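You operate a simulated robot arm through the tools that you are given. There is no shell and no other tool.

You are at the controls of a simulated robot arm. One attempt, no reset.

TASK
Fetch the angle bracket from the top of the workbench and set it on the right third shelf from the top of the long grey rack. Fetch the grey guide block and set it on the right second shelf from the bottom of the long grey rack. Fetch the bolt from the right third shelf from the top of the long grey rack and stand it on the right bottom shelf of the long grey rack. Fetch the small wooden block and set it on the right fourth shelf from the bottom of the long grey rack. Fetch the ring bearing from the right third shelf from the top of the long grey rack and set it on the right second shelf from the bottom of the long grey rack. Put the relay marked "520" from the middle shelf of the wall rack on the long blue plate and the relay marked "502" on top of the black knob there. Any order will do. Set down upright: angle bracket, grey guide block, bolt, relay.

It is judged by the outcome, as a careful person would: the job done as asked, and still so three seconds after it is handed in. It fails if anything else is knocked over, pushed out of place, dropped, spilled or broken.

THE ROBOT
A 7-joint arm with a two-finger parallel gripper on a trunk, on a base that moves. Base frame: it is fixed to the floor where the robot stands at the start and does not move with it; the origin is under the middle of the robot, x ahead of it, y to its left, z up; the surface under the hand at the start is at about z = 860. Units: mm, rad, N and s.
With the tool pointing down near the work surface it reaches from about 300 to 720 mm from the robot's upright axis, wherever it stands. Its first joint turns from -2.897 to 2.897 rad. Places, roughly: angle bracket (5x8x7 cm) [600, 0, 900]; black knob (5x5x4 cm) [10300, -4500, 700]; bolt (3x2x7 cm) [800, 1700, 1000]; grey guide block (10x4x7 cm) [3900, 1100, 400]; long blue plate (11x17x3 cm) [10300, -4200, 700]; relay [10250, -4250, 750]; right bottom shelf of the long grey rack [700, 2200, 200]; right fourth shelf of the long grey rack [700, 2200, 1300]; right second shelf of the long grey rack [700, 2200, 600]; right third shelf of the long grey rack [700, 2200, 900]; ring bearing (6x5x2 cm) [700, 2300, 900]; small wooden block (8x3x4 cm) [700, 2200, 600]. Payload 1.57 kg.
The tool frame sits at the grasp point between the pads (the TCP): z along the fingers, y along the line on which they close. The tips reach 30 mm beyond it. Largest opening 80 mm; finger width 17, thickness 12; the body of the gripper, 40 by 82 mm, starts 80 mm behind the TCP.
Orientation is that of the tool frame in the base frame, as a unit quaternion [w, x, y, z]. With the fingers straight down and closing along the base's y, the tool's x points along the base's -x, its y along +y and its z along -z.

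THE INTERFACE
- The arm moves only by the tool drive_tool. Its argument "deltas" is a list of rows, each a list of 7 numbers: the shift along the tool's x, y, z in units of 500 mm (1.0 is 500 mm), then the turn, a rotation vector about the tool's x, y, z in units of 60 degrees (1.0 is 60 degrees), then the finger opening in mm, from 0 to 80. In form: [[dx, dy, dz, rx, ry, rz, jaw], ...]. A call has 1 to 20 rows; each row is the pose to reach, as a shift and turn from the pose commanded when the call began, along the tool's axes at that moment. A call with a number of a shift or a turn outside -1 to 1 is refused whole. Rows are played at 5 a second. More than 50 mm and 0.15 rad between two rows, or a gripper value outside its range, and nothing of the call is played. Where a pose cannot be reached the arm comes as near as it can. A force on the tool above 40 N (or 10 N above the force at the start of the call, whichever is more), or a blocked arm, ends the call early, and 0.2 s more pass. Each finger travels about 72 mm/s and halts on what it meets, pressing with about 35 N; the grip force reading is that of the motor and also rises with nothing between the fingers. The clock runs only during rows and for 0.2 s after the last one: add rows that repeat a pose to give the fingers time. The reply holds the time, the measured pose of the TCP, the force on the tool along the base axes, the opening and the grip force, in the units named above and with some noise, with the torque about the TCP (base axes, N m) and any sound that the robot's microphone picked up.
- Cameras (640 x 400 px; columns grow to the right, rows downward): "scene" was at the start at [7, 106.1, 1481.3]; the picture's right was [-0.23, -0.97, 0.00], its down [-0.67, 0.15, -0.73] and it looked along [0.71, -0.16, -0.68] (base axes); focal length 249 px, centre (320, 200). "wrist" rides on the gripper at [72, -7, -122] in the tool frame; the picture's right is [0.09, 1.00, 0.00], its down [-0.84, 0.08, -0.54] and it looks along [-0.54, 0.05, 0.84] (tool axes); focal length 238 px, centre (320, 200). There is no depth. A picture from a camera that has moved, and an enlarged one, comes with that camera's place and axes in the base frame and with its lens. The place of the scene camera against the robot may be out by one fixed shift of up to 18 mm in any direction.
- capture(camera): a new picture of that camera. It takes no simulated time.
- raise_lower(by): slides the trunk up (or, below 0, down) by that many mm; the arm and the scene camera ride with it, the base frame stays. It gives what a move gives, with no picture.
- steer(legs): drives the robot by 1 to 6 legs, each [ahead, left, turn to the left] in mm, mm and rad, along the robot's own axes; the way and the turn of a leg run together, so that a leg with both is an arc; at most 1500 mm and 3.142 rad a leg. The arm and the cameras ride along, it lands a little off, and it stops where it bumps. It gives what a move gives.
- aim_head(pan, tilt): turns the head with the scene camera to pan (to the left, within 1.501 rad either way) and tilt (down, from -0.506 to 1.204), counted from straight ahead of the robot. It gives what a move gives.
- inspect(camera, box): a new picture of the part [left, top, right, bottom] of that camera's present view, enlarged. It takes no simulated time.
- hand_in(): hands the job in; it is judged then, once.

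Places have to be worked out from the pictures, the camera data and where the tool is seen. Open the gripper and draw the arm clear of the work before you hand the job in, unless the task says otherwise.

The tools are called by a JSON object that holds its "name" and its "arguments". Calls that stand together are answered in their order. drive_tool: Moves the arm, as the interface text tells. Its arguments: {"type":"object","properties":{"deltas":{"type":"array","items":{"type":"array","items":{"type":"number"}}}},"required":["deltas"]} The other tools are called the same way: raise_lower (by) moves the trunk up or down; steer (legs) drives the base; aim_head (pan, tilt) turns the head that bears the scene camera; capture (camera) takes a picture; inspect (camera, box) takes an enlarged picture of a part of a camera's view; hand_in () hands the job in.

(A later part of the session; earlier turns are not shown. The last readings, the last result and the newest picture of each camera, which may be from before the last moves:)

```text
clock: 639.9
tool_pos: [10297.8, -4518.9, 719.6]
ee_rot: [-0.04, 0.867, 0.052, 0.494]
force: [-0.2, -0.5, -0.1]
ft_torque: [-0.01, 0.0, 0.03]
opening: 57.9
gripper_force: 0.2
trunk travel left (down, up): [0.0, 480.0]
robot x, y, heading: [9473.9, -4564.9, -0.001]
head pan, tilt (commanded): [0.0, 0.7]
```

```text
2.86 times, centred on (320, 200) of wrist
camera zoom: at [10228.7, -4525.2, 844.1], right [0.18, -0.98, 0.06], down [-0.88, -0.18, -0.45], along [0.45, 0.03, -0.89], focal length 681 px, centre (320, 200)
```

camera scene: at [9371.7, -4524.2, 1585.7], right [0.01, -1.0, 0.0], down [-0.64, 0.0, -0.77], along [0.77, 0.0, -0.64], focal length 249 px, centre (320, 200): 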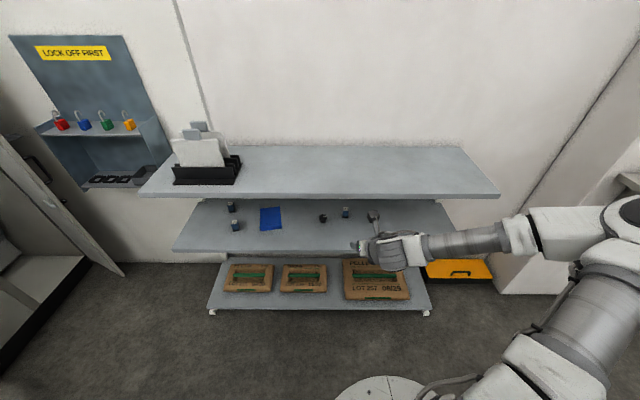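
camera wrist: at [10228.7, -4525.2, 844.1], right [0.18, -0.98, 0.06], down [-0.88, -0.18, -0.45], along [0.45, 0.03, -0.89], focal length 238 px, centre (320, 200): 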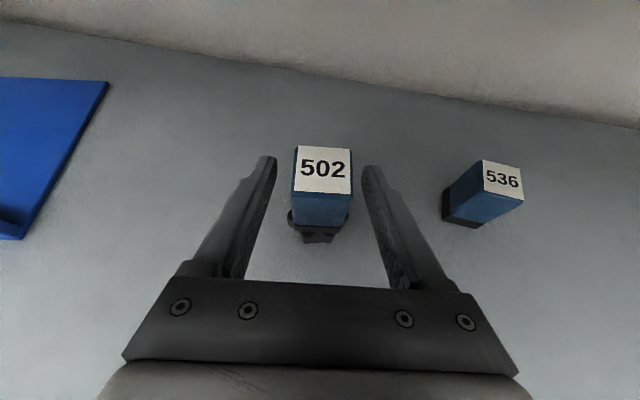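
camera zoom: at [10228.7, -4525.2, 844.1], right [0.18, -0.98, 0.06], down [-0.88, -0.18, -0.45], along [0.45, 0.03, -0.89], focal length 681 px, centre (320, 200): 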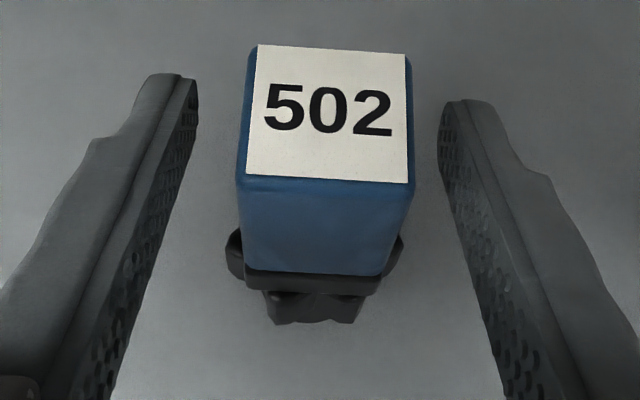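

502 stands centred on the knob. I withdraw straight back.

{"name": "drive_tool", "arguments": {"deltas": [[-0.041, 0.001, -0.069, 0, 0, 0, 58], [-0.082, 0.002, -0.138, 0, 0, 0, 58], [-0.122, 0.003, -0.2067, 0, 0, 0, 58]]}}

{"name": "capture", "arguments": {"camera": "wrist"}}

{"name": "steer", "arguments": {"legs": [[-150, 0, 0], [0, 490, 0]]}}

{"name": "capture", "arguments": {"camera": "wrist"}}

{"name": "capture", "arguments": {"camera": "scene"}}

```text
clock: 640.7
tool_pos: [10177.3, -4536.4, 720.3]
ee_rot: [-0.04, 0.867, 0.051, 0.494]
force: [-0.5, -0.4, 0.3]
ft_torque: [0.01, 0.01, -0.01]
opening: 58.1
gripper_force: 0.0
trunk travel left (down, up): [0.0, 480.0]
robot x, y, heading: [9476.1, -4567.4, -0.001]
head pan, tilt (commanded): [0.0, 0.7]
```

```text
taken
camera wrist: at [10108.8, -4542.3, 844.4], right [0.18, -0.98, 0.06], down [-0.88, -0.18, -0.45], along [0.45, 0.03, -0.89], focal length 238 px, centre (320, 200)
```

wrist: 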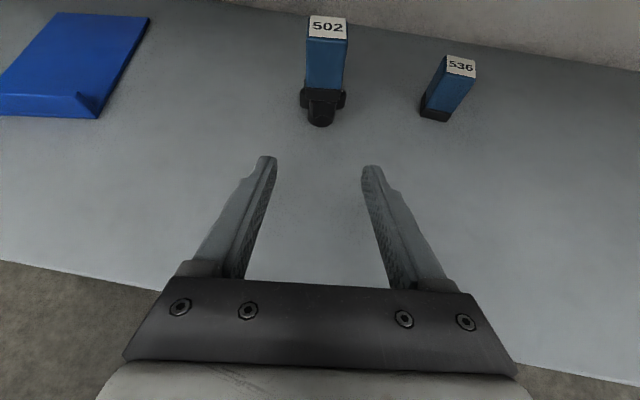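

```text
clock: 646.1
tool_pos: [10028.8, -4048.2, 720.1]
ee_rot: [-0.039, 0.867, 0.051, 0.494]
force: [-0.7, -0.3, 0.0]
ft_torque: [-0.02, 0.02, -0.03]
opening: 57.8
gripper_force: 0.1
trunk travel left (down, up): [0.0, 480.0]
robot x, y, heading: [9324.6, -4078.5, -0.0]
head pan, tilt (commanded): [0.0, 0.7]
```

```text
taken
camera wrist: at [9960.6, -4054.3, 844.4], right [0.18, -0.98, 0.06], down [-0.88, -0.18, -0.45], along [0.45, 0.03, -0.89], focal length 238 px, centre (320, 200)
```

wrist: 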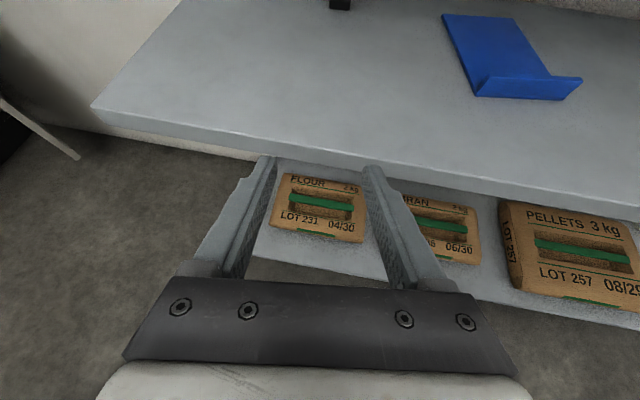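

```text
taken
camera scene: at [9336.6, -3951.5, 1185.7], right [0.0, -1.0, 0.0], down [-0.64, 0.0, -0.76], along [0.76, 0.0, -0.64], focal length 249 px, centre (320, 200)
```

scene: 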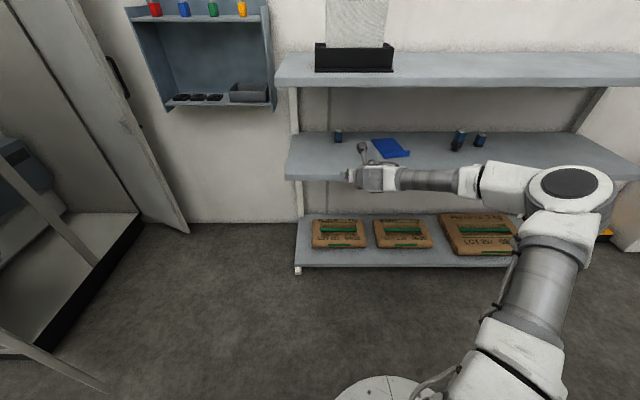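

Now relay 520 at ≈(10383,-4020), almost square to the shelf. I turn the tool -9.5° to match, shift left 28 mm and drive in 215 mm.

{"name": "drive_tool", "arguments": {"deltas": [[0, 0, 0, -0.068, 0.0015, 0.0404, 58], [0, 0, 0, -0.1365, 0.003, 0.0807, 58]]}}

{"name": "steer", "arguments": {"legs": [[0, 30, 0], [210, 0, 0]]}}

{"name": "capture", "arguments": {"camera": "wrist"}}

{"name": "inspect", "arguments": {"camera": "wrist", "box": [270, 50, 398, 130]}}

```text
clock: 646.7
tool_pos: [10028.9, -4048.5, 721.1]
ee_rot: [0.001, 0.868, -0.021, 0.496]
force: [-0.2, 0.8, -0.3]
ft_torque: [0.02, 0.02, 0.01]
opening: 57.5
gripper_force: 0.1
trunk travel left (down, up): [0.0, 480.0]
robot x, y, heading: [9324.7, -4078.1, -0.0]
head pan, tilt (commanded): [0.0, 0.7]
```

```text
clock: 649.2
tool_pos: [10236.1, -4016.0, 721.1]
ee_rot: [0.0, 0.868, -0.02, 0.496]
force: [-0.4, -0.3, -0.6]
ft_torque: [0.01, 0.02, 0.02]
opening: 58.1
gripper_force: 0.1
trunk travel left (down, up): [0.0, 480.0]
robot x, y, heading: [9531.6, -4046.8, 0.001]
head pan, tilt (commanded): [0.0, 0.7]
```

```text
taken
camera wrist: at [10167.0, -4011.1, 844.8], right [0.01, -1.0, 0.06], down [-0.89, -0.04, -0.45], along [0.45, -0.05, -0.89], focal length 238 px, centre (320, 200)
```

wrist: 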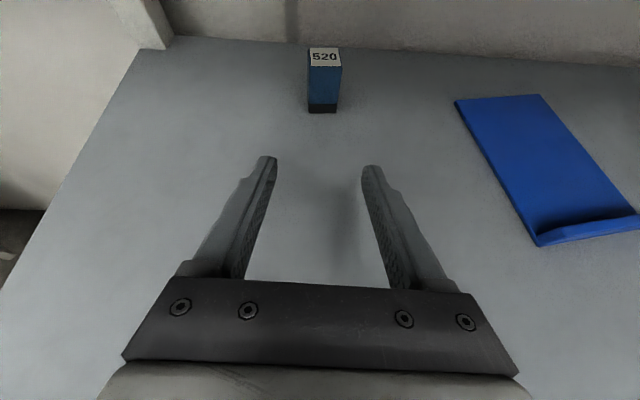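

```text
5.00 times, centred on (334, 90) of wrist
camera zoom: at [10167.0, -4011.1, 844.8], right [0.01, -1.0, 0.06], down [-0.89, -0.04, -0.45], along [0.45, -0.05, -0.89], focal length 1192 px, centre (250, 750)
```

zoom: 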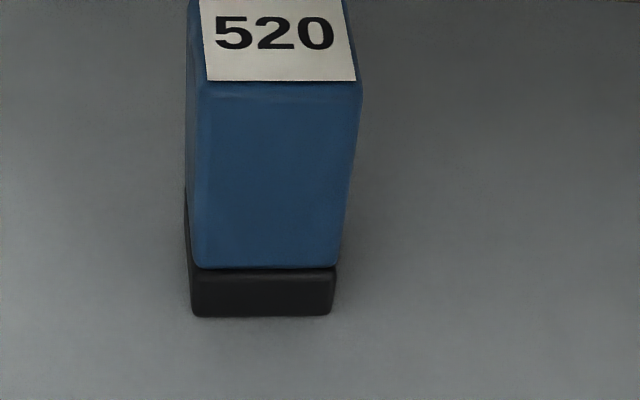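

Relay 520: centre ≈(10382,-4021.5), yaw ≈+2–3°. I rotate 3°, lower, and slide forward around it.

{"name": "drive_tool", "arguments": {"deltas": [[-0.031, 0.0007, 0.018, 0.0215, -0.0005, -0.0127, 60], [-0.0617, 0.0014, 0.0364, 0.043, -0.001, -0.0254, 60], [-0.0245, 0.0006, 0.0993, 0.043, -0.001, -0.0254, 60], [0.0127, -0.0002, 0.1622, 0.043, -0.001, -0.0254, 60], [0.0498, -0.001, 0.225, 0.043, -0.001, -0.0254, 60], [0.087, -0.0017, 0.288, 0.043, -0.001, -0.0254, 60], [0.087, -0.0017, 0.288, 0.043, -0.001, -0.0254, 60]]}}

{"name": "capture", "arguments": {"camera": "wrist"}}

```text
clock: 650.8
tool_pos: [10383.9, -4020.7, 684.8]
ee_rot: [-0.013, 0.868, 0.004, 0.496]
force: [0.3, -0.4, -0.3]
ft_torque: [0.01, 0.0, -0.01]
opening: 60.0
gripper_force: 0.1
trunk travel left (down, up): [0.0, 480.0]
robot x, y, heading: [9531.8, -4045.1, 0.001]
head pan, tilt (commanded): [0.0, 0.7]
```

```text
taken
camera wrist: at [10315.9, -4019.2, 809.4], right [0.07, -1.0, 0.06], down [-0.89, -0.09, -0.45], along [0.45, -0.02, -0.89], focal length 238 px, centre (320, 200)
```

wrist: 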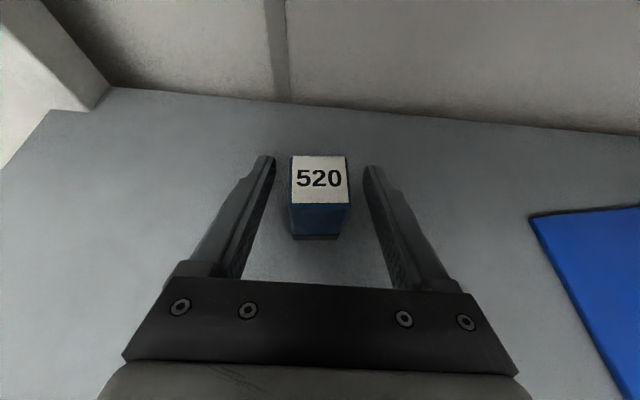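

Centred. I close on 520 and lift 45 mm.

{"name": "drive_tool", "arguments": {"deltas": [[0, 0, 0, 0, 0, 0, 46], [0, 0, 0, 0, 0, 0, 34], [0, 0, 0, 0, 0, 0, 24], [0, 0, 0, 0, 0, 0, 16], [0, 0, 0, 0, 0, 0, 16], [0.026, 0, -0.015, 0, 0, 0, 16], [0.078, 0, -0.045, 0, 0, 0, 16]]}}

{"name": "steer", "arguments": {"legs": [[-300, 0, 0], [0, -205, 0]]}}

{"name": "capture", "arguments": {"camera": "wrist"}}

```text
clock: 652.4
tool_pos: [10383.9, -4021.3, 729.5]
ee_rot: [-0.012, 0.868, 0.003, 0.496]
force: [-0.4, -0.7, -1.3]
ft_torque: [0.03, -0.02, 0.0]
opening: 29.4
gripper_force: 34.6
trunk travel left (down, up): [0.0, 480.0]
robot x, y, heading: [9535.0, -4046.6, 0.002]
head pan, tilt (commanded): [0.0, 0.7]
```

```text
clock: 656.7
tool_pos: [10085.4, -4223.1, 729.9]
ee_rot: [-0.013, 0.868, 0.004, 0.496]
force: [-0.4, -0.1, -0.6]
ft_torque: [0.04, -0.04, -0.01]
opening: 29.2
gripper_force: 35.0
trunk travel left (down, up): [0.0, 480.0]
robot x, y, heading: [9233.1, -4248.8, 0.002]
head pan, tilt (commanded): [0.0, 0.7]
```

```text
taken
camera wrist: at [10016.4, -4222.0, 853.7], right [0.07, -1.0, 0.06], down [-0.89, -0.09, -0.45], along [0.45, -0.02, -0.89], focal length 238 px, centre (320, 200)
```

wrist: 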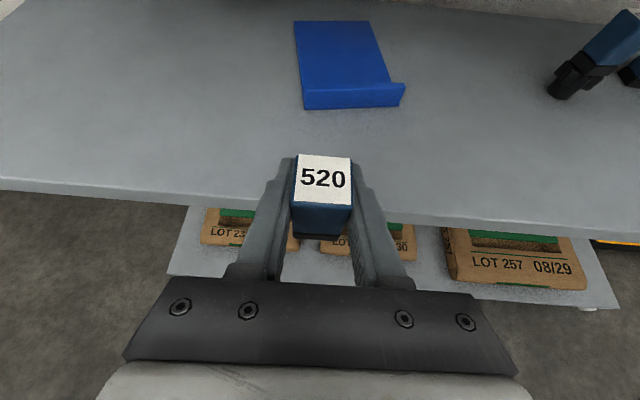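

520 is held. The plate (yaw ≈10°) is centred at ≈(10323,-4238) with a low flange at its front. I raise a few mm, shift right 11 mm and drive in 245 mm so the relay passes over the flange.

{"name": "drive_tool", "arguments": {"deltas": [[0.0138, 0, -0.008, 0, 0, 0, 16], [0.0138, 0, -0.008, 0, 0, 0, 16]]}}

{"name": "steer", "arguments": {"legs": [[0, -11, 0], [245, 0, 0]]}}

{"name": "capture", "arguments": {"camera": "wrist"}}

```text
clock: 657.3
tool_pos: [10085.2, -4224.7, 737.2]
ee_rot: [-0.013, 0.869, 0.004, 0.495]
force: [0.8, 0.2, -0.7]
ft_torque: [0.03, -0.01, -0.01]
opening: 29.3
gripper_force: 34.9
trunk travel left (down, up): [0.0, 480.0]
robot x, y, heading: [9233.6, -4250.4, 0.002]
head pan, tilt (commanded): [0.0, 0.7]
```

```text
clock: 659.9
tool_pos: [10331.8, -4235.1, 737.4]
ee_rot: [-0.013, 0.868, 0.003, 0.496]
force: [0.2, -0.4, -0.6]
ft_torque: [0.0, -0.02, 0.01]
opening: 29.3
gripper_force: 35.6
trunk travel left (down, up): [0.0, 480.0]
robot x, y, heading: [9481.1, -4259.5, 0.007]
head pan, tilt (commanded): [0.0, 0.7]
```

```text
taken
camera wrist: at [10263.9, -4233.2, 861.5], right [0.07, -1.0, 0.06], down [-0.89, -0.09, -0.45], along [0.45, -0.02, -0.89], focal length 238 px, centre (320, 200)
```

wrist: 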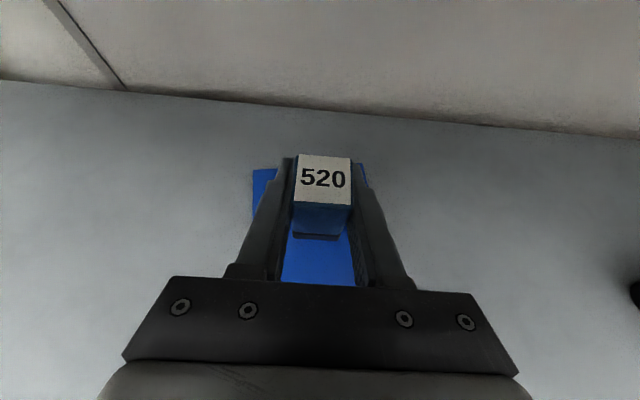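

The relay is over the plate's middle. I lower 42 mm, then creep to contact.

{"name": "drive_tool", "arguments": {"deltas": [[-0.0362, 0.0008, 0.0213, 0, 0, 0, 16], [-0.0723, 0.0016, 0.0426, 0, 0, 0, 16], [-0.0723, 0.0016, 0.0426, 0, 0, 0, 16]]}}

{"name": "drive_tool", "arguments": {"deltas": [[-0.0034, 0, 0.002, 0, 0, 0, 16], [-0.0034, 0, 0.002, 0, 0, 0, 16]]}}

```text
clock: 660.7
tool_pos: [10332.7, -4234.7, 695.1]
ee_rot: [-0.014, 0.869, 0.004, 0.495]
force: [0.5, 0.9, -1.4]
ft_torque: [0.03, -0.01, -0.02]
opening: 29.2
gripper_force: 35.0
trunk travel left (down, up): [0.0, 480.0]
robot x, y, heading: [9474.3, -4259.0, 0.004]
head pan, tilt (commanded): [0.0, 0.7]
```

```text
clock: 661.3
tool_pos: [10331.8, -4235.9, 692.7]
ee_rot: [-0.012, 0.868, 0.003, 0.496]
force: [-0.4, 0.3, -1.8]
ft_torque: [0.01, 0.01, -0.01]
opening: 29.2
gripper_force: 35.3
trunk travel left (down, up): [0.0, 480.0]
robot x, y, heading: [9481.3, -4260.2, 0.008]
head pan, tilt (commanded): [0.0, 0.7]
```

No contact yet; 2 mm more.

{"name": "drive_tool", "arguments": {"deltas": [[-0.0034, 0, 0.002, 0, 0, 0, 16], [-0.0034, 0, 0.002, 0, 0, 0, 16]]}}

{"name": "drive_tool", "arguments": {"deltas": [[-0.0026, 0, 0.0015, 0, 0, 0, 16], [-0.0026, 0, 0.0015, 0, 0, 0, 16]]}}

```text
clock: 661.9
tool_pos: [10332.8, -4233.9, 691.1]
ee_rot: [-0.013, 0.869, 0.003, 0.495]
force: [0.4, 0.7, -0.4]
ft_torque: [0.01, 0.0, -0.02]
opening: 29.1
gripper_force: 35.1
trunk travel left (down, up): [0.0, 480.0]
robot x, y, heading: [9480.3, -4262.3, 0.005]
head pan, tilt (commanded): [0.0, 0.7]
```

```text
clock: 662.5
tool_pos: [10331.7, -4233.8, 690.7]
ee_rot: [-0.013, 0.868, 0.004, 0.497]
force: [0.1, 0.2, 1.8]
ft_torque: [-0.05, 0.05, 0.01]
opening: 29.3
gripper_force: 35.1
trunk travel left (down, up): [0.0, 480.0]
robot x, y, heading: [9481.4, -4257.9, 0.002]
head pan, tilt (commanded): [0.0, 0.7]
```

Light contact. I press 1 mm more and release.

{"name": "drive_tool", "arguments": {"deltas": [[-0.0017, 0, 0.001, 0, 0, 0, 16], [-0.0017, 0, 0.001, 0, 0, 0, 16], [-0.0017, 0, 0.001, 0, 0, 0, 31], [-0.0017, 0, 0.001, 0, 0, 0, 37], [-0.0017, 0, 0.001, 0, 0, 0, 48], [-0.0017, 0, 0.001, 0, 0, 0, 56], [-0.0017, 0, 0.001, 0, 0, 0, 56]]}}

{"name": "capture", "arguments": {"camera": "wrist"}}

```text
clock: 664.1
tool_pos: [10331.7, -4234.5, 689.6]
ee_rot: [-0.013, 0.869, 0.003, 0.495]
force: [-1.1, -0.3, -0.8]
ft_torque: [0.01, -0.01, -0.01]
opening: 55.9
gripper_force: 0.1
trunk travel left (down, up): [0.0, 480.0]
robot x, y, heading: [9477.6, -4260.4, 0.003]
head pan, tilt (commanded): [0.0, 0.7]
```

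```text
taken
camera wrist: at [10263.5, -4233.0, 813.4], right [0.07, -1.0, 0.06], down [-0.89, -0.09, -0.45], along [0.45, -0.02, -0.89], focal length 238 px, centre (320, 200)
```

wrist: 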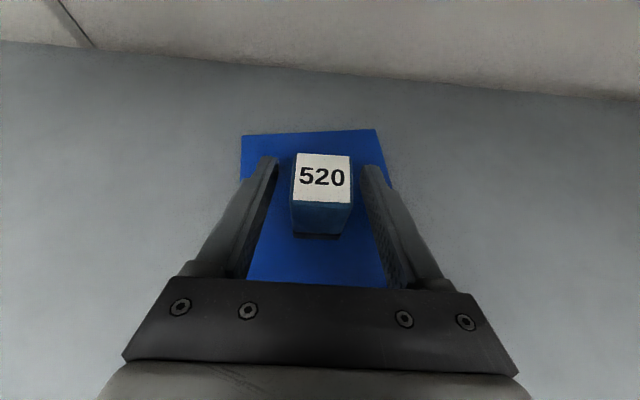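

520 stands on the plate. I raise 45 mm to clear the flange, then withdraw.

{"name": "drive_tool", "arguments": {"deltas": [[0.0258, -0.0006, -0.0152, 0, 0, 0, 56], [0.0775, -0.0017, -0.0456, 0, 0, 0, 56], [0.027, -0.0017, -0.132, 0, 0, 0, 56], [-0.024, -0.0017, -0.218, 0, 0, 0, 56], [-0.075, -0.0017, -0.304, 0, 0, 0, 56]]}}

{"name": "capture", "arguments": {"camera": "wrist"}}

{"name": "steer", "arguments": {"legs": [[-130, 0, 0]]}}

{"name": "aim_head", "arguments": {"pan": 0.0, "tilt": 0.5}}

{"name": "capture", "arguments": {"camera": "scene"}}

```text
clock: 665.3
tool_pos: [10184.5, -4237.1, 733.5]
ee_rot: [-0.012, 0.869, 0.002, 0.495]
force: [0.5, -0.4, 0.5]
ft_torque: [0.05, 0.04, -0.01]
opening: 56.1
gripper_force: 0.0
trunk travel left (down, up): [0.0, 480.0]
robot x, y, heading: [9480.0, -4259.9, 0.002]
head pan, tilt (commanded): [0.0, 0.7]
```

```text
taken
camera wrist: at [10116.0, -4234.6, 857.3], right [0.06, -1.0, 0.06], down [-0.89, -0.08, -0.45], along [0.45, -0.03, -0.89], focal length 238 px, centre (320, 200)
```

wrist: 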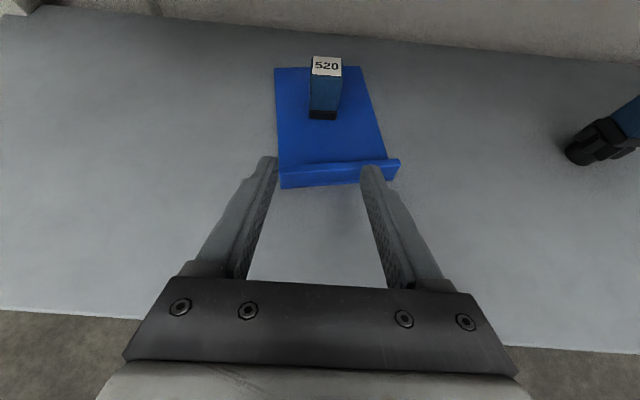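

```text
clock: 666.8
tool_pos: [10056.0, -4235.4, 732.1]
ee_rot: [-0.012, 0.869, 0.003, 0.495]
force: [0.1, 0.5, 0.6]
ft_torque: [-0.01, 0.02, 0.02]
opening: 55.9
gripper_force: 0.1
trunk travel left (down, up): [0.0, 480.0]
robot x, y, heading: [9347.8, -4259.0, -0.001]
head pan, tilt (commanded): [0.0, 0.7]
```

```text
clock: 667.5
tool_pos: [10055.7, -4237.1, 732.8]
ee_rot: [-0.013, 0.868, 0.003, 0.496]
force: [-0.6, -0.2, 0.5]
ft_torque: [0.02, 0.01, 0.0]
opening: 55.9
gripper_force: 0.0
trunk travel left (down, up): [0.0, 480.0]
robot x, y, heading: [9348.9, -4261.0, 0.002]
head pan, tilt (commanded): [0.0, 0.499]
```

```text
taken
camera scene: at [9368.1, -4135.2, 1203.3], right [0.0, -1.0, 0.0], down [-0.48, 0.0, -0.88], along [0.88, 0.0, -0.48], focal length 249 px, centre (320, 200)
```

scene: 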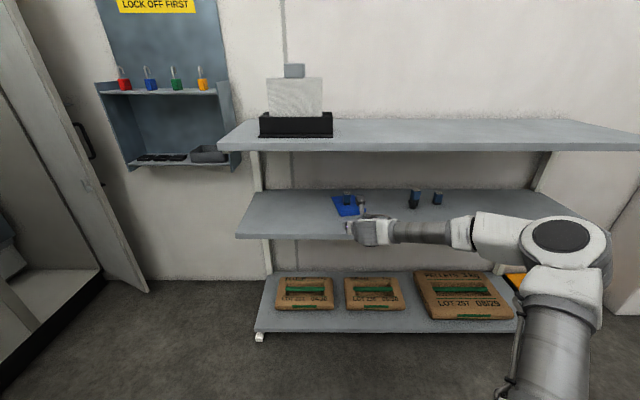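

Both relays are placed. Now back to the bolt. I fold the arm and return along the same corridor.

{"name": "drive_tool", "arguments": {"deltas": [[0.011, 0, -0.079, 0, 0, 0, 50], [0.023, 0, -0.158, 0, 0, 0, 50], [0.034, 0, -0.237, 0, 0, 0, 50], [0.045, 0, -0.316, 0, 0, 0, 50], [0.057, 0, -0.395, 0, 0, 0, 50], [0.068, 0, -0.474, 0, 0, 0, 50]]}}

{"name": "raise_lower", "arguments": {"by": 300}}

{"name": "steer", "arguments": {"legs": [[0, 0, -1.571]]}}

{"name": "aim_head", "arguments": {"pan": 0.0, "tilt": 0.4}}

{"name": "capture", "arguments": {"camera": "scene"}}

```text
clock: 668.9
tool_pos: [9869.2, -4244.8, 881.8]
ee_rot: [-0.013, 0.869, 0.003, 0.494]
force: [-0.2, 0.6, 0.2]
ft_torque: [-0.02, 0.0, -0.04]
opening: 50.0
gripper_force: 0.1
trunk travel left (down, up): [0.0, 480.0]
robot x, y, heading: [9354.1, -4257.5, -0.001]
head pan, tilt (commanded): [0.0, 0.499]
```

```text
clock: 671.9
tool_pos: [9869.5, -4244.1, 1182.7]
ee_rot: [-0.012, 0.869, 0.003, 0.495]
force: [0.2, 0.3, -0.5]
ft_torque: [-0.02, 0.0, 0.0]
opening: 50.1
gripper_force: 0.0
trunk travel left (down, up): [-300.0, 180.0]
robot x, y, heading: [9351.4, -4262.0, 0.006]
head pan, tilt (commanded): [0.0, 0.499]
```

```text
clock: 677.4
tool_pos: [9374.8, -4778.4, 1182.7]
ee_rot: [0.338, 0.622, -0.607, 0.362]
force: [0.4, 0.5, -0.4]
ft_torque: [-0.03, 0.0, 0.0]
opening: 49.8
gripper_force: 0.1
trunk travel left (down, up): [-300.0, 180.0]
robot x, y, heading: [9350.2, -4258.8, -1.556]
head pan, tilt (commanded): [0.0, 0.499]
```

```text
clock: 678.1
tool_pos: [9375.6, -4777.1, 1182.0]
ee_rot: [0.339, 0.621, -0.607, 0.362]
force: [-0.4, 0.1, 0.1]
ft_torque: [0.01, -0.02, 0.0]
opening: 50.0
gripper_force: 0.1
trunk travel left (down, up): [-300.0, 180.0]
robot x, y, heading: [9352.2, -4261.4, -1.558]
head pan, tilt (commanded): [0.0, 0.4]
```

```text
taken
camera scene: at [9497.7, -4285.3, 1512.5], right [-1.0, -0.02, 0.0], down [-0.01, 0.39, -0.92], along [0.02, -0.92, -0.39], focal length 249 px, centre (320, 200)
```

scene: 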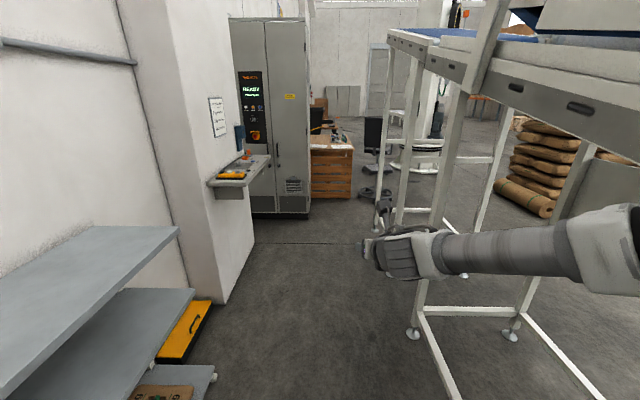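

The corridor is clear; I drive back along it to y≈-7340.

{"name": "steer", "arguments": {"legs": [[1450, 30, 0], [1450, 35, 0], [180, 0, 0]]}}

{"name": "aim_head", "arguments": {"pan": -1.2, "tilt": 0.8}}

{"name": "capture", "arguments": {"camera": "scene"}}

```text
clock: 694.6
tool_pos: [9496.4, -7421.6, 1182.8]
ee_rot: [0.339, 0.622, -0.605, 0.363]
force: [0.3, -1.6, -0.1]
ft_torque: [-0.01, 0.02, -0.04]
opening: 50.0
gripper_force: 0.0
trunk travel left (down, up): [-300.0, 180.0]
robot x, y, heading: [9466.7, -6900.1, -1.548]
head pan, tilt (commanded): [0.0, 0.4]
stopped in leg 2: the robot was blocked; the commanded pose is now the measured one
```

```text
clock: 696.0
tool_pos: [9495.7, -7422.3, 1181.9]
ee_rot: [0.337, 0.623, -0.605, 0.363]
force: [-0.2, 1.0, 0.2]
ft_torque: [0.01, 0.01, -0.02]
opening: 50.0
gripper_force: 0.0
trunk travel left (down, up): [-300.0, 180.0]
robot x, y, heading: [9469.4, -6906.8, -1.548]
head pan, tilt (commanded): [-1.201, 0.799]
```

```text
taken
camera scene: at [9538.6, -6866.5, 1477.4], right [-0.38, 0.92, 0.0], down [0.66, 0.28, -0.7], along [-0.64, -0.27, -0.72], focal length 249 px, centre (320, 200)
```

scene: 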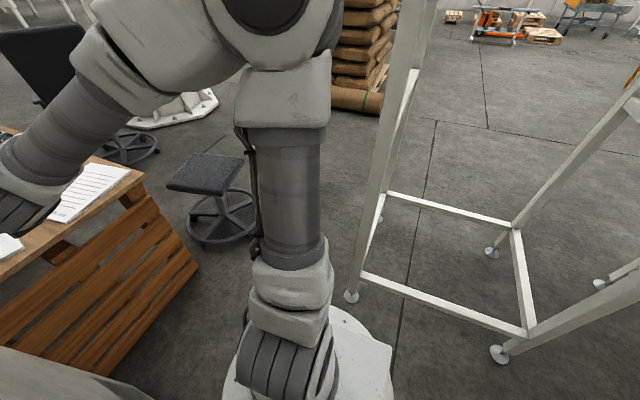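

I steered the wrong way sideways and bumped the cabinet lightly (stopped). I shift 140 mm to the other side, then continue.

{"name": "steer", "arguments": {"legs": [[60, 0, 0]]}}

```text
clock: 696.7
tool_pos: [9495.9, -7422.3, 1182.3]
ee_rot: [0.338, 0.623, -0.604, 0.364]
force: [-0.2, 0.1, 0.2]
ft_torque: [0.01, -0.02, 0.01]
opening: 49.8
gripper_force: 0.1
trunk travel left (down, up): [-300.0, 180.0]
robot x, y, heading: [9470.2, -6905.4, -1.547]
head pan, tilt (commanded): [-1.201, 0.799]
stopped in leg 1: the robot was blocked; the commanded pose is now the measured one
```

That was the wrong leg; nothing moved. I back up 60 mm and then shift right.

{"name": "steer", "arguments": {"legs": [[-60, 0, 0], [0, -145, 0]]}}

{"name": "steer", "arguments": {"legs": [[480, 0, -0.023]]}}

{"name": "capture", "arguments": {"camera": "scene"}}

```text
clock: 699.1
tool_pos: [9350.4, -7367.3, 1182.9]
ee_rot: [0.338, 0.623, -0.605, 0.363]
force: [-0.3, 0.1, -0.8]
ft_torque: [0.01, 0.0, 0.04]
opening: 49.8
gripper_force: 0.0
trunk travel left (down, up): [-300.0, 180.0]
robot x, y, heading: [9320.8, -6848.0, -1.547]
head pan, tilt (commanded): [-1.201, 0.799]
```

```text
clock: 702.7
tool_pos: [9345.3, -7844.1, 1182.8]
ee_rot: [0.342, 0.616, -0.612, 0.359]
force: [0.4, 0.5, 0.3]
ft_torque: [0.04, 0.03, 0.02]
opening: 50.1
gripper_force: 0.1
trunk travel left (down, up): [-300.0, 180.0]
robot x, y, heading: [9326.9, -7327.1, -1.567]
head pan, tilt (commanded): [-1.201, 0.799]
```

```text
taken
camera scene: at [9400.7, -7289.8, 1477.4], right [-0.36, 0.93, 0.0], down [0.67, 0.26, -0.7], along [-0.65, -0.25, -0.72], focal length 249 px, centre (320, 200)
```

scene: 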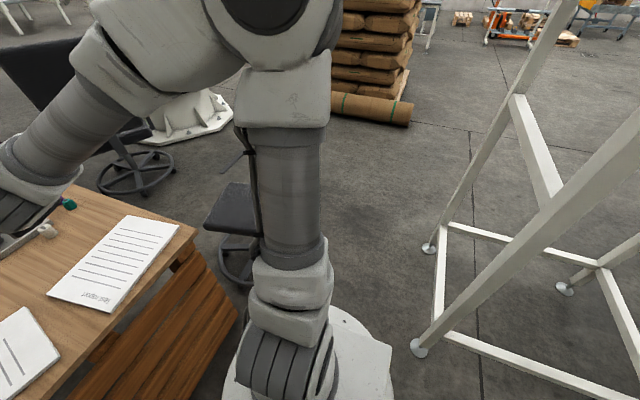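

I centre in the gap (y≈-7338) and strafe west through it.

{"name": "steer", "arguments": {"legs": [[11, 0, 0], [0, -1000, 0], [0, -1000, 0]]}}

```text
clock: 718.2
tool_pos: [7370.1, -7884.7, 1183.0]
ee_rot: [0.339, 0.622, -0.606, 0.362]
force: [0.2, -0.6, 0.2]
ft_torque: [-0.03, -0.03, 0.02]
opening: 50.0
gripper_force: 0.1
trunk travel left (down, up): [-300.0, 180.0]
robot x, y, heading: [7345.9, -7369.7, -1.548]
head pan, tilt (commanded): [-1.201, 0.799]
```

Through. I turn to face -x and retrace the route to the main aisle.

{"name": "steer", "arguments": {"legs": [[0, 0, -1.593], [0, -1450, 0], [500, -1300, 0]]}}

{"name": "steer", "arguments": {"legs": [[1206, -197, 0], [1206, -197, 0], [1206, -197, 0], [1206, -197, 0]]}}

{"name": "aim_head", "arguments": {"pan": -0.8, "tilt": 0.4}}

{"name": "capture", "arguments": {"camera": "scene"}}

```text
clock: 744.1
tool_pos: [6277.6, -4630.0, 1182.1]
ee_rot: [-0.495, -0.01, 0.868, -0.016]
force: [-0.5, -0.3, -0.3]
ft_torque: [0.04, 0.01, 0.0]
opening: 50.1
gripper_force: 0.0
trunk travel left (down, up): [-300.0, 180.0]
robot x, y, heading: [6795.0, -4605.7, -3.124]
head pan, tilt (commanded): [-1.201, 0.799]
```

```text
clock: 775.3
tool_pos: [1459.0, -3821.4, 1183.9]
ee_rot: [-0.496, 0.002, 0.868, -0.009]
force: [-0.5, 0.1, 0.5]
ft_torque: [0.0, -0.01, 0.04]
opening: 50.2
gripper_force: 0.1
trunk travel left (down, up): [-300.0, 180.0]
robot x, y, heading: [1975.8, -3808.2, 3.135]
head pan, tilt (commanded): [-1.201, 0.799]
```

```text
clock: 776.2
tool_pos: [1460.2, -3821.9, 1182.5]
ee_rot: [-0.496, 0.001, 0.868, -0.01]
force: [-0.3, -0.7, -0.2]
ft_torque: [0.01, -0.01, -0.02]
opening: 49.9
gripper_force: 0.1
trunk travel left (down, up): [-300.0, 180.0]
robot x, y, heading: [1977.3, -3811.3, 3.133]
head pan, tilt (commanded): [-0.799, 0.4]
```

```text
taken
camera scene: at [1999.1, -3899.7, 1512.4], right [0.72, 0.69, 0.0], down [0.27, -0.28, -0.92], along [-0.64, 0.67, -0.39], focal length 249 px, centre (320, 200)
```

scene: 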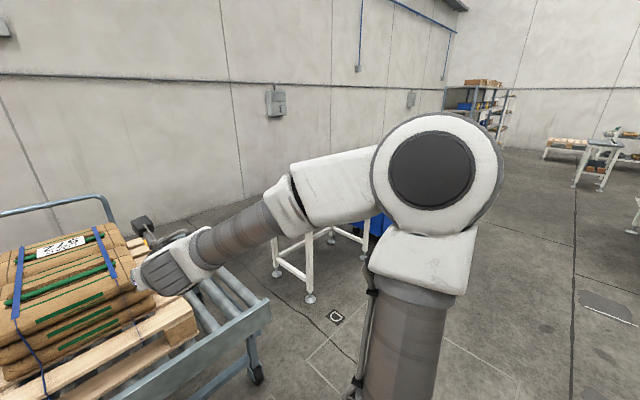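

Back in the aisle. I strafe right (north) along it toward the rack.

{"name": "steer", "arguments": {"legs": [[0, -1420, 0], [0, -1420, 0], [0, -1420, 0], [0, -1420, 0]]}}

{"name": "aim_head", "arguments": {"pan": 0.0, "tilt": 0.6}}

{"name": "capture", "arguments": {"camera": "scene"}}

```text
clock: 818.4
tool_pos: [1483.2, 1879.3, 1182.5]
ee_rot: [-0.496, -0.012, 0.868, -0.017]
force: [-0.8, -0.1, -0.6]
ft_torque: [0.02, 0.0, -0.02]
opening: 50.0
gripper_force: 0.0
trunk travel left (down, up): [-300.0, 180.0]
robot x, y, heading: [2000.1, 1904.5, -3.121]
head pan, tilt (commanded): [-0.799, 0.4]
```

```text
clock: 819.5
tool_pos: [1482.6, 1877.9, 1182.7]
ee_rot: [-0.495, -0.011, 0.869, -0.016]
force: [-0.5, 0.3, 0.5]
ft_torque: [0.01, 0.0, 0.03]
opening: 50.0
gripper_force: 0.1
trunk travel left (down, up): [-300.0, 180.0]
robot x, y, heading: [2000.7, 1905.8, -3.125]
head pan, tilt (commanded): [0.0, 0.6]
```

```text
taken
camera scene: at [2002.2, 1748.8, 1494.3], right [-0.02, 1.0, 0.0], down [0.56, 0.01, -0.83], along [-0.83, -0.02, -0.56], focal length 249 px, centre (320, 200)
```

scene: 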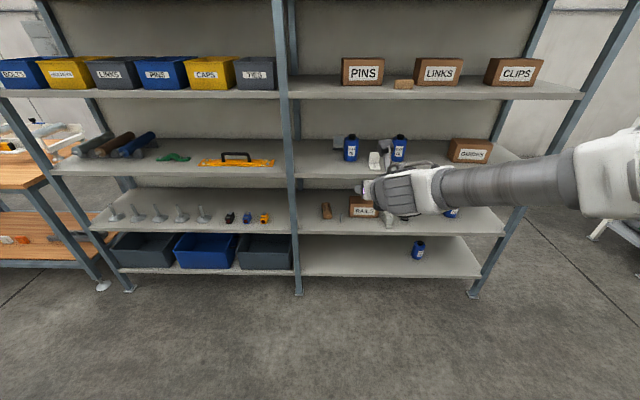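

Everything placed so far is undisturbed. For the bolt I need a lower reach: evidence suggests the elbow's sideways swivel (third joint) is what blocks it. I move to open floor and will try to "unwind" that joint with a loop: swing right with the upper arm vertical, then swing back with the arm low.

{"name": "steer", "arguments": {"legs": [[0, 950, 0]]}}

{"name": "drive_tool", "arguments": {"deltas": [[-0.01, 0, -0.02, 0, -0.125, 0, 40], [-0.02, 0, -0.04, 0, -0.25, 0, 40], [-0.03, 0, -0.06, 0, -0.375, 0, 40], [-0.04, 0, -0.08, 0, -0.5, 0, 40], [-0.05, 0, -0.1, 0, -0.625, 0, 40], [-0.06, 0, -0.12, 0, -0.75, 0, 40], [-0.07, 0, -0.14, 0, -0.875, 0, 40], [-0.08, 0, -0.16, 0, -0.99, 0, 40]]}}

{"name": "aim_head", "arguments": {"pan": -1.0, "tilt": 0.5}}

{"name": "capture", "arguments": {"camera": "scene"}}

```text
clock: 826.9
tool_pos: [1485.6, 954.0, 1182.8]
ee_rot: [-0.496, 0.006, 0.869, -0.007]
force: [0.3, -0.2, -0.2]
ft_torque: [0.01, 0.0, -0.01]
opening: 50.1
gripper_force: 0.1
trunk travel left (down, up): [-300.0, 180.0]
robot x, y, heading: [2001.9, 955.9, 3.123]
head pan, tilt (commanded): [0.0, 0.6]
```

```text
clock: 828.7
tool_pos: [1573.3, 954.1, 1190.4]
ee_rot: [0.0, 0.001, 1.0, -0.01]
force: [0.3, 0.3, 0.2]
ft_torque: [0.02, 0.0, 0.0]
opening: 40.1
gripper_force: 0.1
trunk travel left (down, up): [-300.0, 180.0]
robot x, y, heading: [2002.0, 958.3, 3.122]
head pan, tilt (commanded): [0.0, 0.6]
```

```text
clock: 830.0
tool_pos: [1574.0, 953.9, 1189.1]
ee_rot: [-0.001, 0.001, 1.0, -0.009]
force: [-0.1, -0.3, -0.2]
ft_torque: [0.02, 0.01, 0.01]
opening: 39.9
gripper_force: 0.0
trunk travel left (down, up): [-300.0, 180.0]
robot x, y, heading: [2003.6, 959.9, 3.126]
head pan, tilt (commanded): [-1.0, 0.499]
```

```text
taken
camera scene: at [2039.0, 879.5, 1503.4], right [0.85, 0.53, 0.0], down [0.25, -0.41, -0.88], along [-0.46, 0.75, -0.48], focal length 249 px, centre (320, 200)
```

scene: 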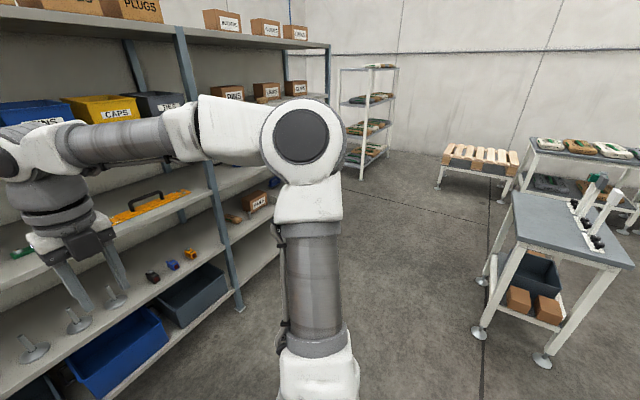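

The whole-arm view suggests the elbow joint configuration is the "wrong-handed" one (third joint near its stop). If I stretch the arm fully straight, the joints along the line can re-distribute, and the elbow may come back on the better side. I turn to open space and stretch the arm out horizontally.

{"name": "steer", "arguments": {"legs": [[0, 0, -1.57]]}}

{"name": "drive_tool", "arguments": {"deltas": [[0.08, 0, 0.005, 0, 0.125, 0, 40], [0.16, 0, 0.01, 0, 0.25, 0, 40], [0.24, 0, 0.015, 0, 0.375, 0, 40], [0.32, 0, 0.02, 0, 0.5, 0, 40], [0.4, 0, 0.025, 0, 0.625, 0, 40], [0.48, 0, 0.03, 0, 0.75, 0, 40], [0.56, 0, 0.035, 0, 0.875, 0, 40], [0.64, 0, 0.04, 0, 0.99, 0, 40]]}}

{"name": "drive_tool", "arguments": {"deltas": [[0.036, 0, 0.0624, 0, 0.1, 0, 40], [0.072, 0, 0.1248, 0, 0.2, 0, 40], [0.108, 0, 0.1872, 0, 0.3, 0, 40], [0.144, 0, 0.2496, 0, 0.4, 0, 40], [0.18, 0, 0.312, 0, 0.5, 0, 40], [0.2, 0, 0.346, 0, 0.5, 0, 40], [0.22, 0, 0.38, 0, 0.5, 0, 40]]}}

{"name": "aim_head", "arguments": {"pan": -0.5, "tilt": 0.7}}

{"name": "capture", "arguments": {"camera": "scene"}}

```text
clock: 835.6
tool_pos: [2002.5, 1388.4, 1189.5]
ee_rot: [-0.006, 0.71, 0.704, -0.006]
force: [0.7, 0.2, 0.2]
ft_torque: [-0.04, -0.03, -0.03]
opening: 39.8
gripper_force: 0.0
trunk travel left (down, up): [-300.0, 180.0]
robot x, y, heading: [2002.4, 958.2, 1.548]
head pan, tilt (commanded): [-1.0, 0.499]
```

```text
clock: 837.4
tool_pos: [2003.2, 1709.6, 1169.8]
ee_rot: [-0.354, 0.621, 0.607, 0.347]
force: [-0.3, -0.1, 0.2]
ft_torque: [-0.01, -0.02, 0.04]
opening: 40.0
gripper_force: 0.1
trunk travel left (down, up): [-300.0, 180.0]
robot x, y, heading: [2002.0, 958.0, 1.545]
head pan, tilt (commanded): [-1.0, 0.499]
```

```text
clock: 839.0
tool_pos: [2008.7, 1888.1, 1167.9]
ee_rot: [-0.499, 0.51, 0.497, 0.494]
force: [-0.6, 0.0, -0.3]
ft_torque: [0.02, 0.04, 0.01]
opening: 40.2
gripper_force: 0.0
out of reach, approached as far as the arm can: row 6, 7
trunk travel left (down, up): [-300.0, 180.0]
robot x, y, heading: [2003.2, 960.3, 1.542]
head pan, tilt (commanded): [-1.0, 0.499]
```

```text
clock: 839.9
tool_pos: [2008.1, 1888.7, 1167.7]
ee_rot: [-0.498, 0.51, 0.497, 0.494]
force: [-0.7, -0.3, 0.3]
ft_torque: [-0.01, 0.02, 0.0]
opening: 40.0
gripper_force: 0.0
trunk travel left (down, up): [-300.0, 180.0]
robot x, y, heading: [2005.2, 960.3, 1.545]
head pan, tilt (commanded): [-0.499, 0.7]
```

```text
taken
camera scene: at [1909.9, 940.6, 1485.7], right [0.86, -0.5, 0.0], down [-0.32, -0.56, -0.77], along [0.38, 0.66, -0.64], focal length 249 px, centre (320, 200)
```

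scene: 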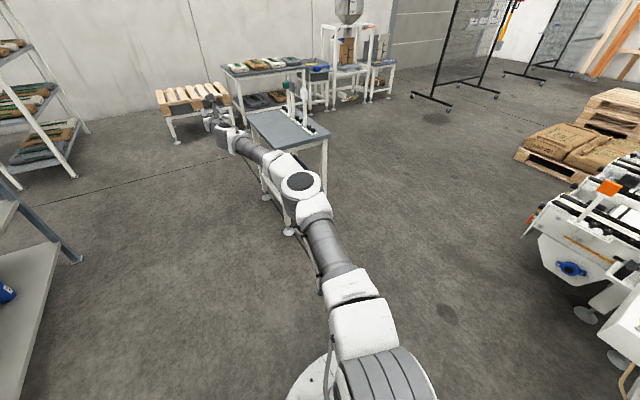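

The arm is nearly straight (reach 0.93 m); the elbow cap faces up, i.e. the elbow bends sideways. I hold here to let the joints relax, and look.

{"name": "drive_tool", "arguments": {"deltas": [[0, 0, 0, 0, 0, 0, 40], [0, 0, 0.002, 0, 0, 0, 40], [0, 0, 0, 0, 0, 0, 40], [0, 0, 0.002, 0, 0, 0, 40], [0, 0, 0, 0, 0, 0, 40], [0, 0, 0.002, 0, 0, 0, 40], [0, 0, 0, 0, 0, 0, 40], [0, 0, 0.002, 0, 0, 0, 40], [0, 0, 0, 0, 0, 0, 40], [0, 0, 0.002, 0, 0, 0, 40], [0, 0, 0, 0, 0, 0, 40], [0, 0, 0.002, 0, 0, 0, 40], [0, 0, 0, 0, 0, 0, 40], [0, 0, 0.002, 0, 0, 0, 40], [0, 0, 0, 0, 0, 0, 40], [0, 0, 0.002, 0, 0, 0, 40], [0, 0, 0, 0, 0, 0, 40], [0, 0, 0.002, 0, 0, 0, 40], [0, 0, 0, 0, 0, 0, 40], [0, 0, 0, 0, 0, 0, 40]]}}

{"name": "inspect", "arguments": {"camera": "scene", "box": [180, 80, 440, 400]}}

```text
clock: 844.1
tool_pos: [2009.0, 1888.2, 1167.1]
ee_rot: [-0.497, 0.512, 0.496, 0.494]
force: [0.1, 0.5, 0.3]
ft_torque: [0.04, 0.01, 0.0]
opening: 40.0
gripper_force: 0.1
trunk travel left (down, up): [-300.0, 180.0]
robot x, y, heading: [2004.3, 954.6, 1.542]
head pan, tilt (commanded): [-0.499, 0.7]
```

```text
1.25 times, centred on (310, 240) of scene
camera zoom: at [1909.9, 940.7, 1485.7], right [0.87, -0.5, 0.0], down [-0.32, -0.56, -0.76], along [0.38, 0.66, -0.64], focal length 311 px, centre (332, 150)
```

zoom: 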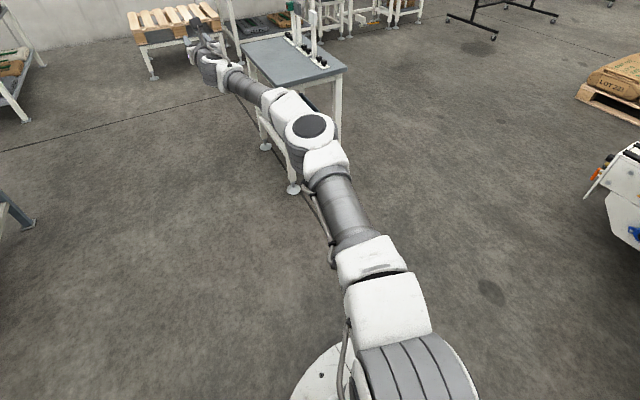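

No change by itself. With the arm straight I roll the tool counter-clockwise, which should carry the elbow's bending plane upward with it.

{"name": "drive_tool", "arguments": {"deltas": [[0, 0, -0.01, 0, 0, -0.14, 40], [0, 0, -0.01, 0, 0, -0.28, 40], [0, 0, -0.01, 0, 0, -0.42, 40], [0, 0, -0.01, 0, 0, -0.56, 40], [0, 0, -0.01, 0, 0, -0.7, 40], [0, 0, -0.01, 0, 0, -0.84, 40], [0, 0, -0.01, 0, 0, -0.98, 40]]}}

{"name": "drive_tool", "arguments": {"deltas": [[0, 0, 0, 0, 0, -0.14, 40], [0, 0, 0, 0, 0, -0.28, 40], [0, 0, 0, 0, 0, -0.42, 40], [0, 0, 0, 0, 0, -0.56, 40], [0, 0, 0, 0, 0, -0.7, 40], [0, 0, 0, 0, 0, -0.84, 40], [0, 0, 0, 0, 0, -0.98, 40]]}}

{"name": "inspect", "arguments": {"camera": "scene", "box": [180, 80, 440, 400]}}

```text
clock: 845.7
tool_pos: [2008.7, 1884.6, 1169.1]
ee_rot: [-0.191, 0.2, 0.686, 0.673]
force: [-0.2, 0.6, 0.7]
ft_torque: [-0.01, 0.01, 0.03]
opening: 40.1
gripper_force: 0.1
out of reach, approached as far as the arm can: row 1, 2, 3
trunk travel left (down, up): [-300.0, 180.0]
robot x, y, heading: [2001.2, 960.4, 1.547]
head pan, tilt (commanded): [-0.499, 0.7]
```

```text
clock: 847.3
tool_pos: [2043.9, 1887.4, 1173.4]
ee_rot: [0.083, -0.067, 0.71, 0.696]
force: [0.6, -0.3, -0.2]
ft_torque: [0.0, 0.01, -0.02]
opening: 40.0
gripper_force: 0.0
out of reach, approached as far as the arm can: row 2, 3, 4, 5, 6, 7
trunk travel left (down, up): [-300.0, 180.0]
robot x, y, heading: [1999.8, 958.1, 1.543]
head pan, tilt (commanded): [-0.499, 0.7]
```

```text
1.25 times, centred on (310, 240) of scene
camera zoom: at [1909.9, 940.6, 1485.6], right [0.87, -0.5, 0.0], down [-0.32, -0.56, -0.77], along [0.38, 0.66, -0.64], focal length 311 px, centre (332, 150)
```

zoom: 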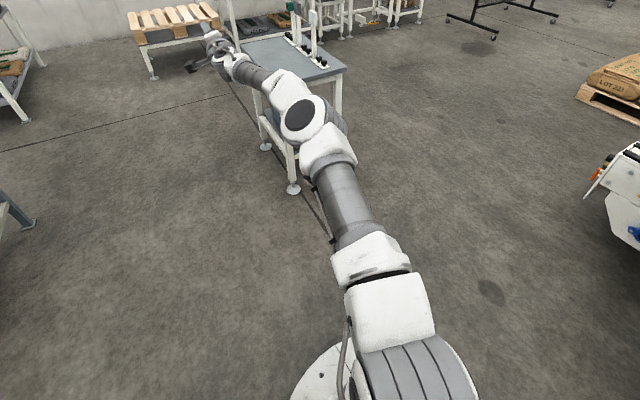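

The elbow plane has rotated upward. Now I retract the hand (keeping this roll) to see whether the elbow rises.

{"name": "drive_tool", "arguments": {"deltas": [[0, 0, -0.09, 0, 0, 0, 40], [0, 0, -0.18, 0, 0, 0, 40], [0, 0, -0.27, 0, 0, 0, 40], [0, 0, -0.36, 0, 0, 0, 40], [0, 0, -0.45, 0, 0, 0, 40], [0, 0, -0.54, 0, 0, 0, 40], [0, 0, -0.6, 0, 0, 0, 40]]}}

{"name": "capture", "arguments": {"camera": "scene"}}

```text
clock: 848.9
tool_pos: [2114.3, 1623.1, 1219.6]
ee_rot: [0.083, -0.055, 0.727, 0.679]
force: [0.9, 0.1, -0.4]
ft_torque: [0.01, 0.03, 0.02]
opening: 40.1
gripper_force: 0.0
out of reach, approached as far as the arm can: row 1, 2, 3, 4, 5, 6, 7
trunk travel left (down, up): [-300.0, 180.0]
robot x, y, heading: [2003.5, 960.3, 1.542]
head pan, tilt (commanded): [-0.499, 0.7]
```

```text
taken
camera scene: at [1909.8, 942.1, 1485.7], right [0.87, -0.5, 0.0], down [-0.32, -0.56, -0.76], along [0.38, 0.66, -0.65], focal length 249 px, centre (320, 200)
```

scene: 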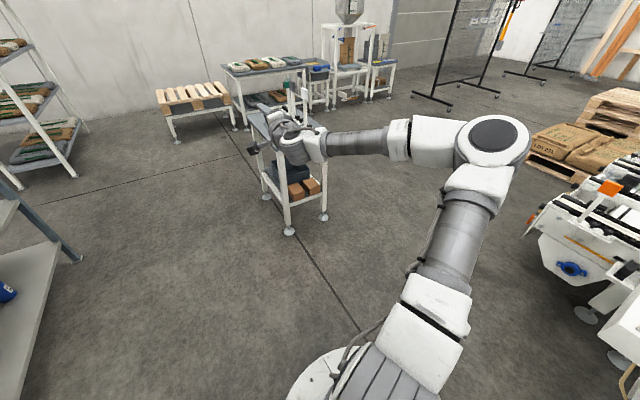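

The elbow still goes out to the right, with the wrist near its stop. I roll back to recover freedom.

{"name": "drive_tool", "arguments": {"deltas": [[0, 0, 0, 0, 0, 0.14, 40], [0, 0, 0, 0, 0, 0.28, 40], [0, 0, 0, 0, 0, 0.42, 40], [0, 0, 0, 0, 0, 0.56, 40], [0, 0, 0, 0, 0, 0.7, 40], [0, 0, 0, 0, 0, 0.84, 40], [0, 0, 0, 0, 0, 0.98, 40]]}}

{"name": "drive_tool", "arguments": {"deltas": [[0, 0, 0, 0, 0, 0.14, 40], [0, 0, 0, 0, 0, 0.28, 40], [0, 0, 0, 0, 0, 0.42, 40], [0, 0, 0, 0, 0, 0.56, 40], [0, 0, 0, 0, 0, 0.7, 40], [0, 0, 0, 0, 0, 0.84, 40], [0, 0, 0, 0, 0, 0.98, 40]]}}

{"name": "capture", "arguments": {"camera": "scene"}}

```text
clock: 850.5
tool_pos: [2112.7, 1619.5, 1222.6]
ee_rot: [-0.263, 0.308, 0.661, 0.632]
force: [-0.1, 0.6, 0.7]
ft_torque: [-0.02, -0.01, -0.04]
opening: 40.0
gripper_force: 0.1
trunk travel left (down, up): [-300.0, 180.0]
robot x, y, heading: [2004.6, 959.7, 1.545]
head pan, tilt (commanded): [-0.499, 0.7]
```

```text
clock: 852.1
tool_pos: [2112.7, 1618.8, 1223.4]
ee_rot: [-0.539, 0.593, 0.424, 0.422]
force: [-0.4, 0.3, -0.3]
ft_torque: [0.0, 0.0, 0.02]
opening: 40.1
gripper_force: 0.1
trunk travel left (down, up): [-300.0, 180.0]
robot x, y, heading: [2002.8, 960.0, 1.544]
head pan, tilt (commanded): [-0.499, 0.7]
```

```text
taken
camera scene: at [1909.9, 940.7, 1485.7], right [0.87, -0.5, 0.0], down [-0.32, -0.56, -0.76], along [0.38, 0.66, -0.64], focal length 249 px, centre (320, 200)
```

scene: 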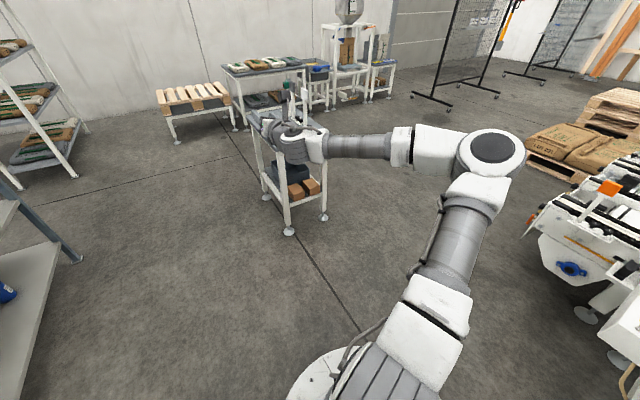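

I return to a vertical home-like pose first.

{"name": "drive_tool", "arguments": {"deltas": [[0, 0, -0.02, 0, 0, -0.11, 40], [0, 0, -0.04, 0, 0, -0.22, 40], [0, 0, -0.06, 0, 0, -0.33, 40], [0, 0, -0.08, 0, 0, -0.45, 40]]}}

{"name": "drive_tool", "arguments": {"deltas": [[0, 0, -0.05, 0, -0.125, 0, 40], [0, 0, -0.1, 0, -0.25, 0, 40], [0, 0, -0.15, 0, -0.375, 0, 40], [0, 0, -0.2, 0, -0.5, 0, 40], [0, 0, -0.22, 0, -0.625, 0, 40], [0, 0, -0.24, 0, -0.75, 0, 40], [0, 0, -0.26, 0, -0.875, 0, 40], [0, 0, -0.28, 0, -0.99, 0, 40]]}}

{"name": "drive_tool", "arguments": {"deltas": [[0, 0, 0, 0, -0.125, 0, 40], [0, 0, 0, 0, -0.25, 0, 40], [0, 0, 0, 0, -0.375, 0, 40], [0, 0, 0, 0, -0.5, 0, 40]]}}

{"name": "capture", "arguments": {"camera": "scene"}}

```text
clock: 853.1
tool_pos: [2110.1, 1580.2, 1225.8]
ee_rot: [-0.425, 0.477, 0.552, 0.537]
force: [-0.8, -1.3, -0.4]
ft_torque: [-0.01, -0.06, 0.0]
opening: 40.0
gripper_force: 0.1
trunk travel left (down, up): [-300.0, 180.0]
robot x, y, heading: [2002.4, 957.9, 1.549]
head pan, tilt (commanded): [-0.499, 0.7]
```

```text
clock: 854.9
tool_pos: [2104.2, 1439.5, 1234.7]
ee_rot: [-0.095, 0.68, 0.69, 0.229]
force: [-0.5, 0.6, 0.4]
ft_torque: [0.0, 0.03, 0.0]
opening: 40.0
gripper_force: 0.1
out of reach, approached as far as the arm can: row 4, 5
trunk travel left (down, up): [-300.0, 180.0]
robot x, y, heading: [2002.0, 956.9, 1.542]
head pan, tilt (commanded): [-0.499, 0.7]
```

```text
clock: 855.9
tool_pos: [2103.6, 1439.1, 1233.9]
ee_rot: [0.086, 0.716, 0.691, 0.045]
force: [0.0, 1.6, -0.3]
ft_torque: [0.06, -0.03, 0.01]
opening: 39.9
gripper_force: 0.1
trunk travel left (down, up): [-300.0, 180.0]
robot x, y, heading: [2002.4, 961.7, 1.546]
head pan, tilt (commanded): [-0.499, 0.7]
```

```text
taken
camera scene: at [1909.8, 940.7, 1485.6], right [0.87, -0.5, 0.0], down [-0.32, -0.56, -0.76], along [0.38, 0.66, -0.64], focal length 249 px, centre (320, 200)
```

scene: 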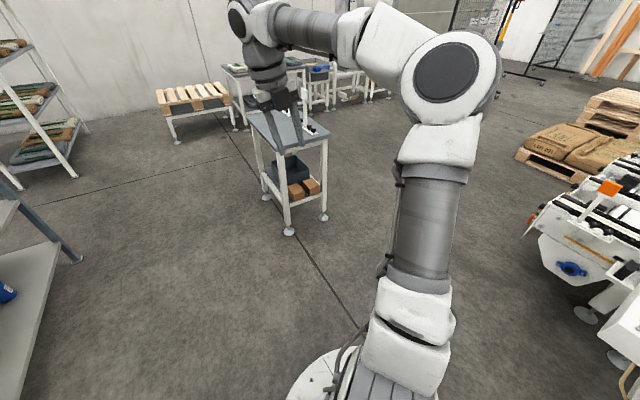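

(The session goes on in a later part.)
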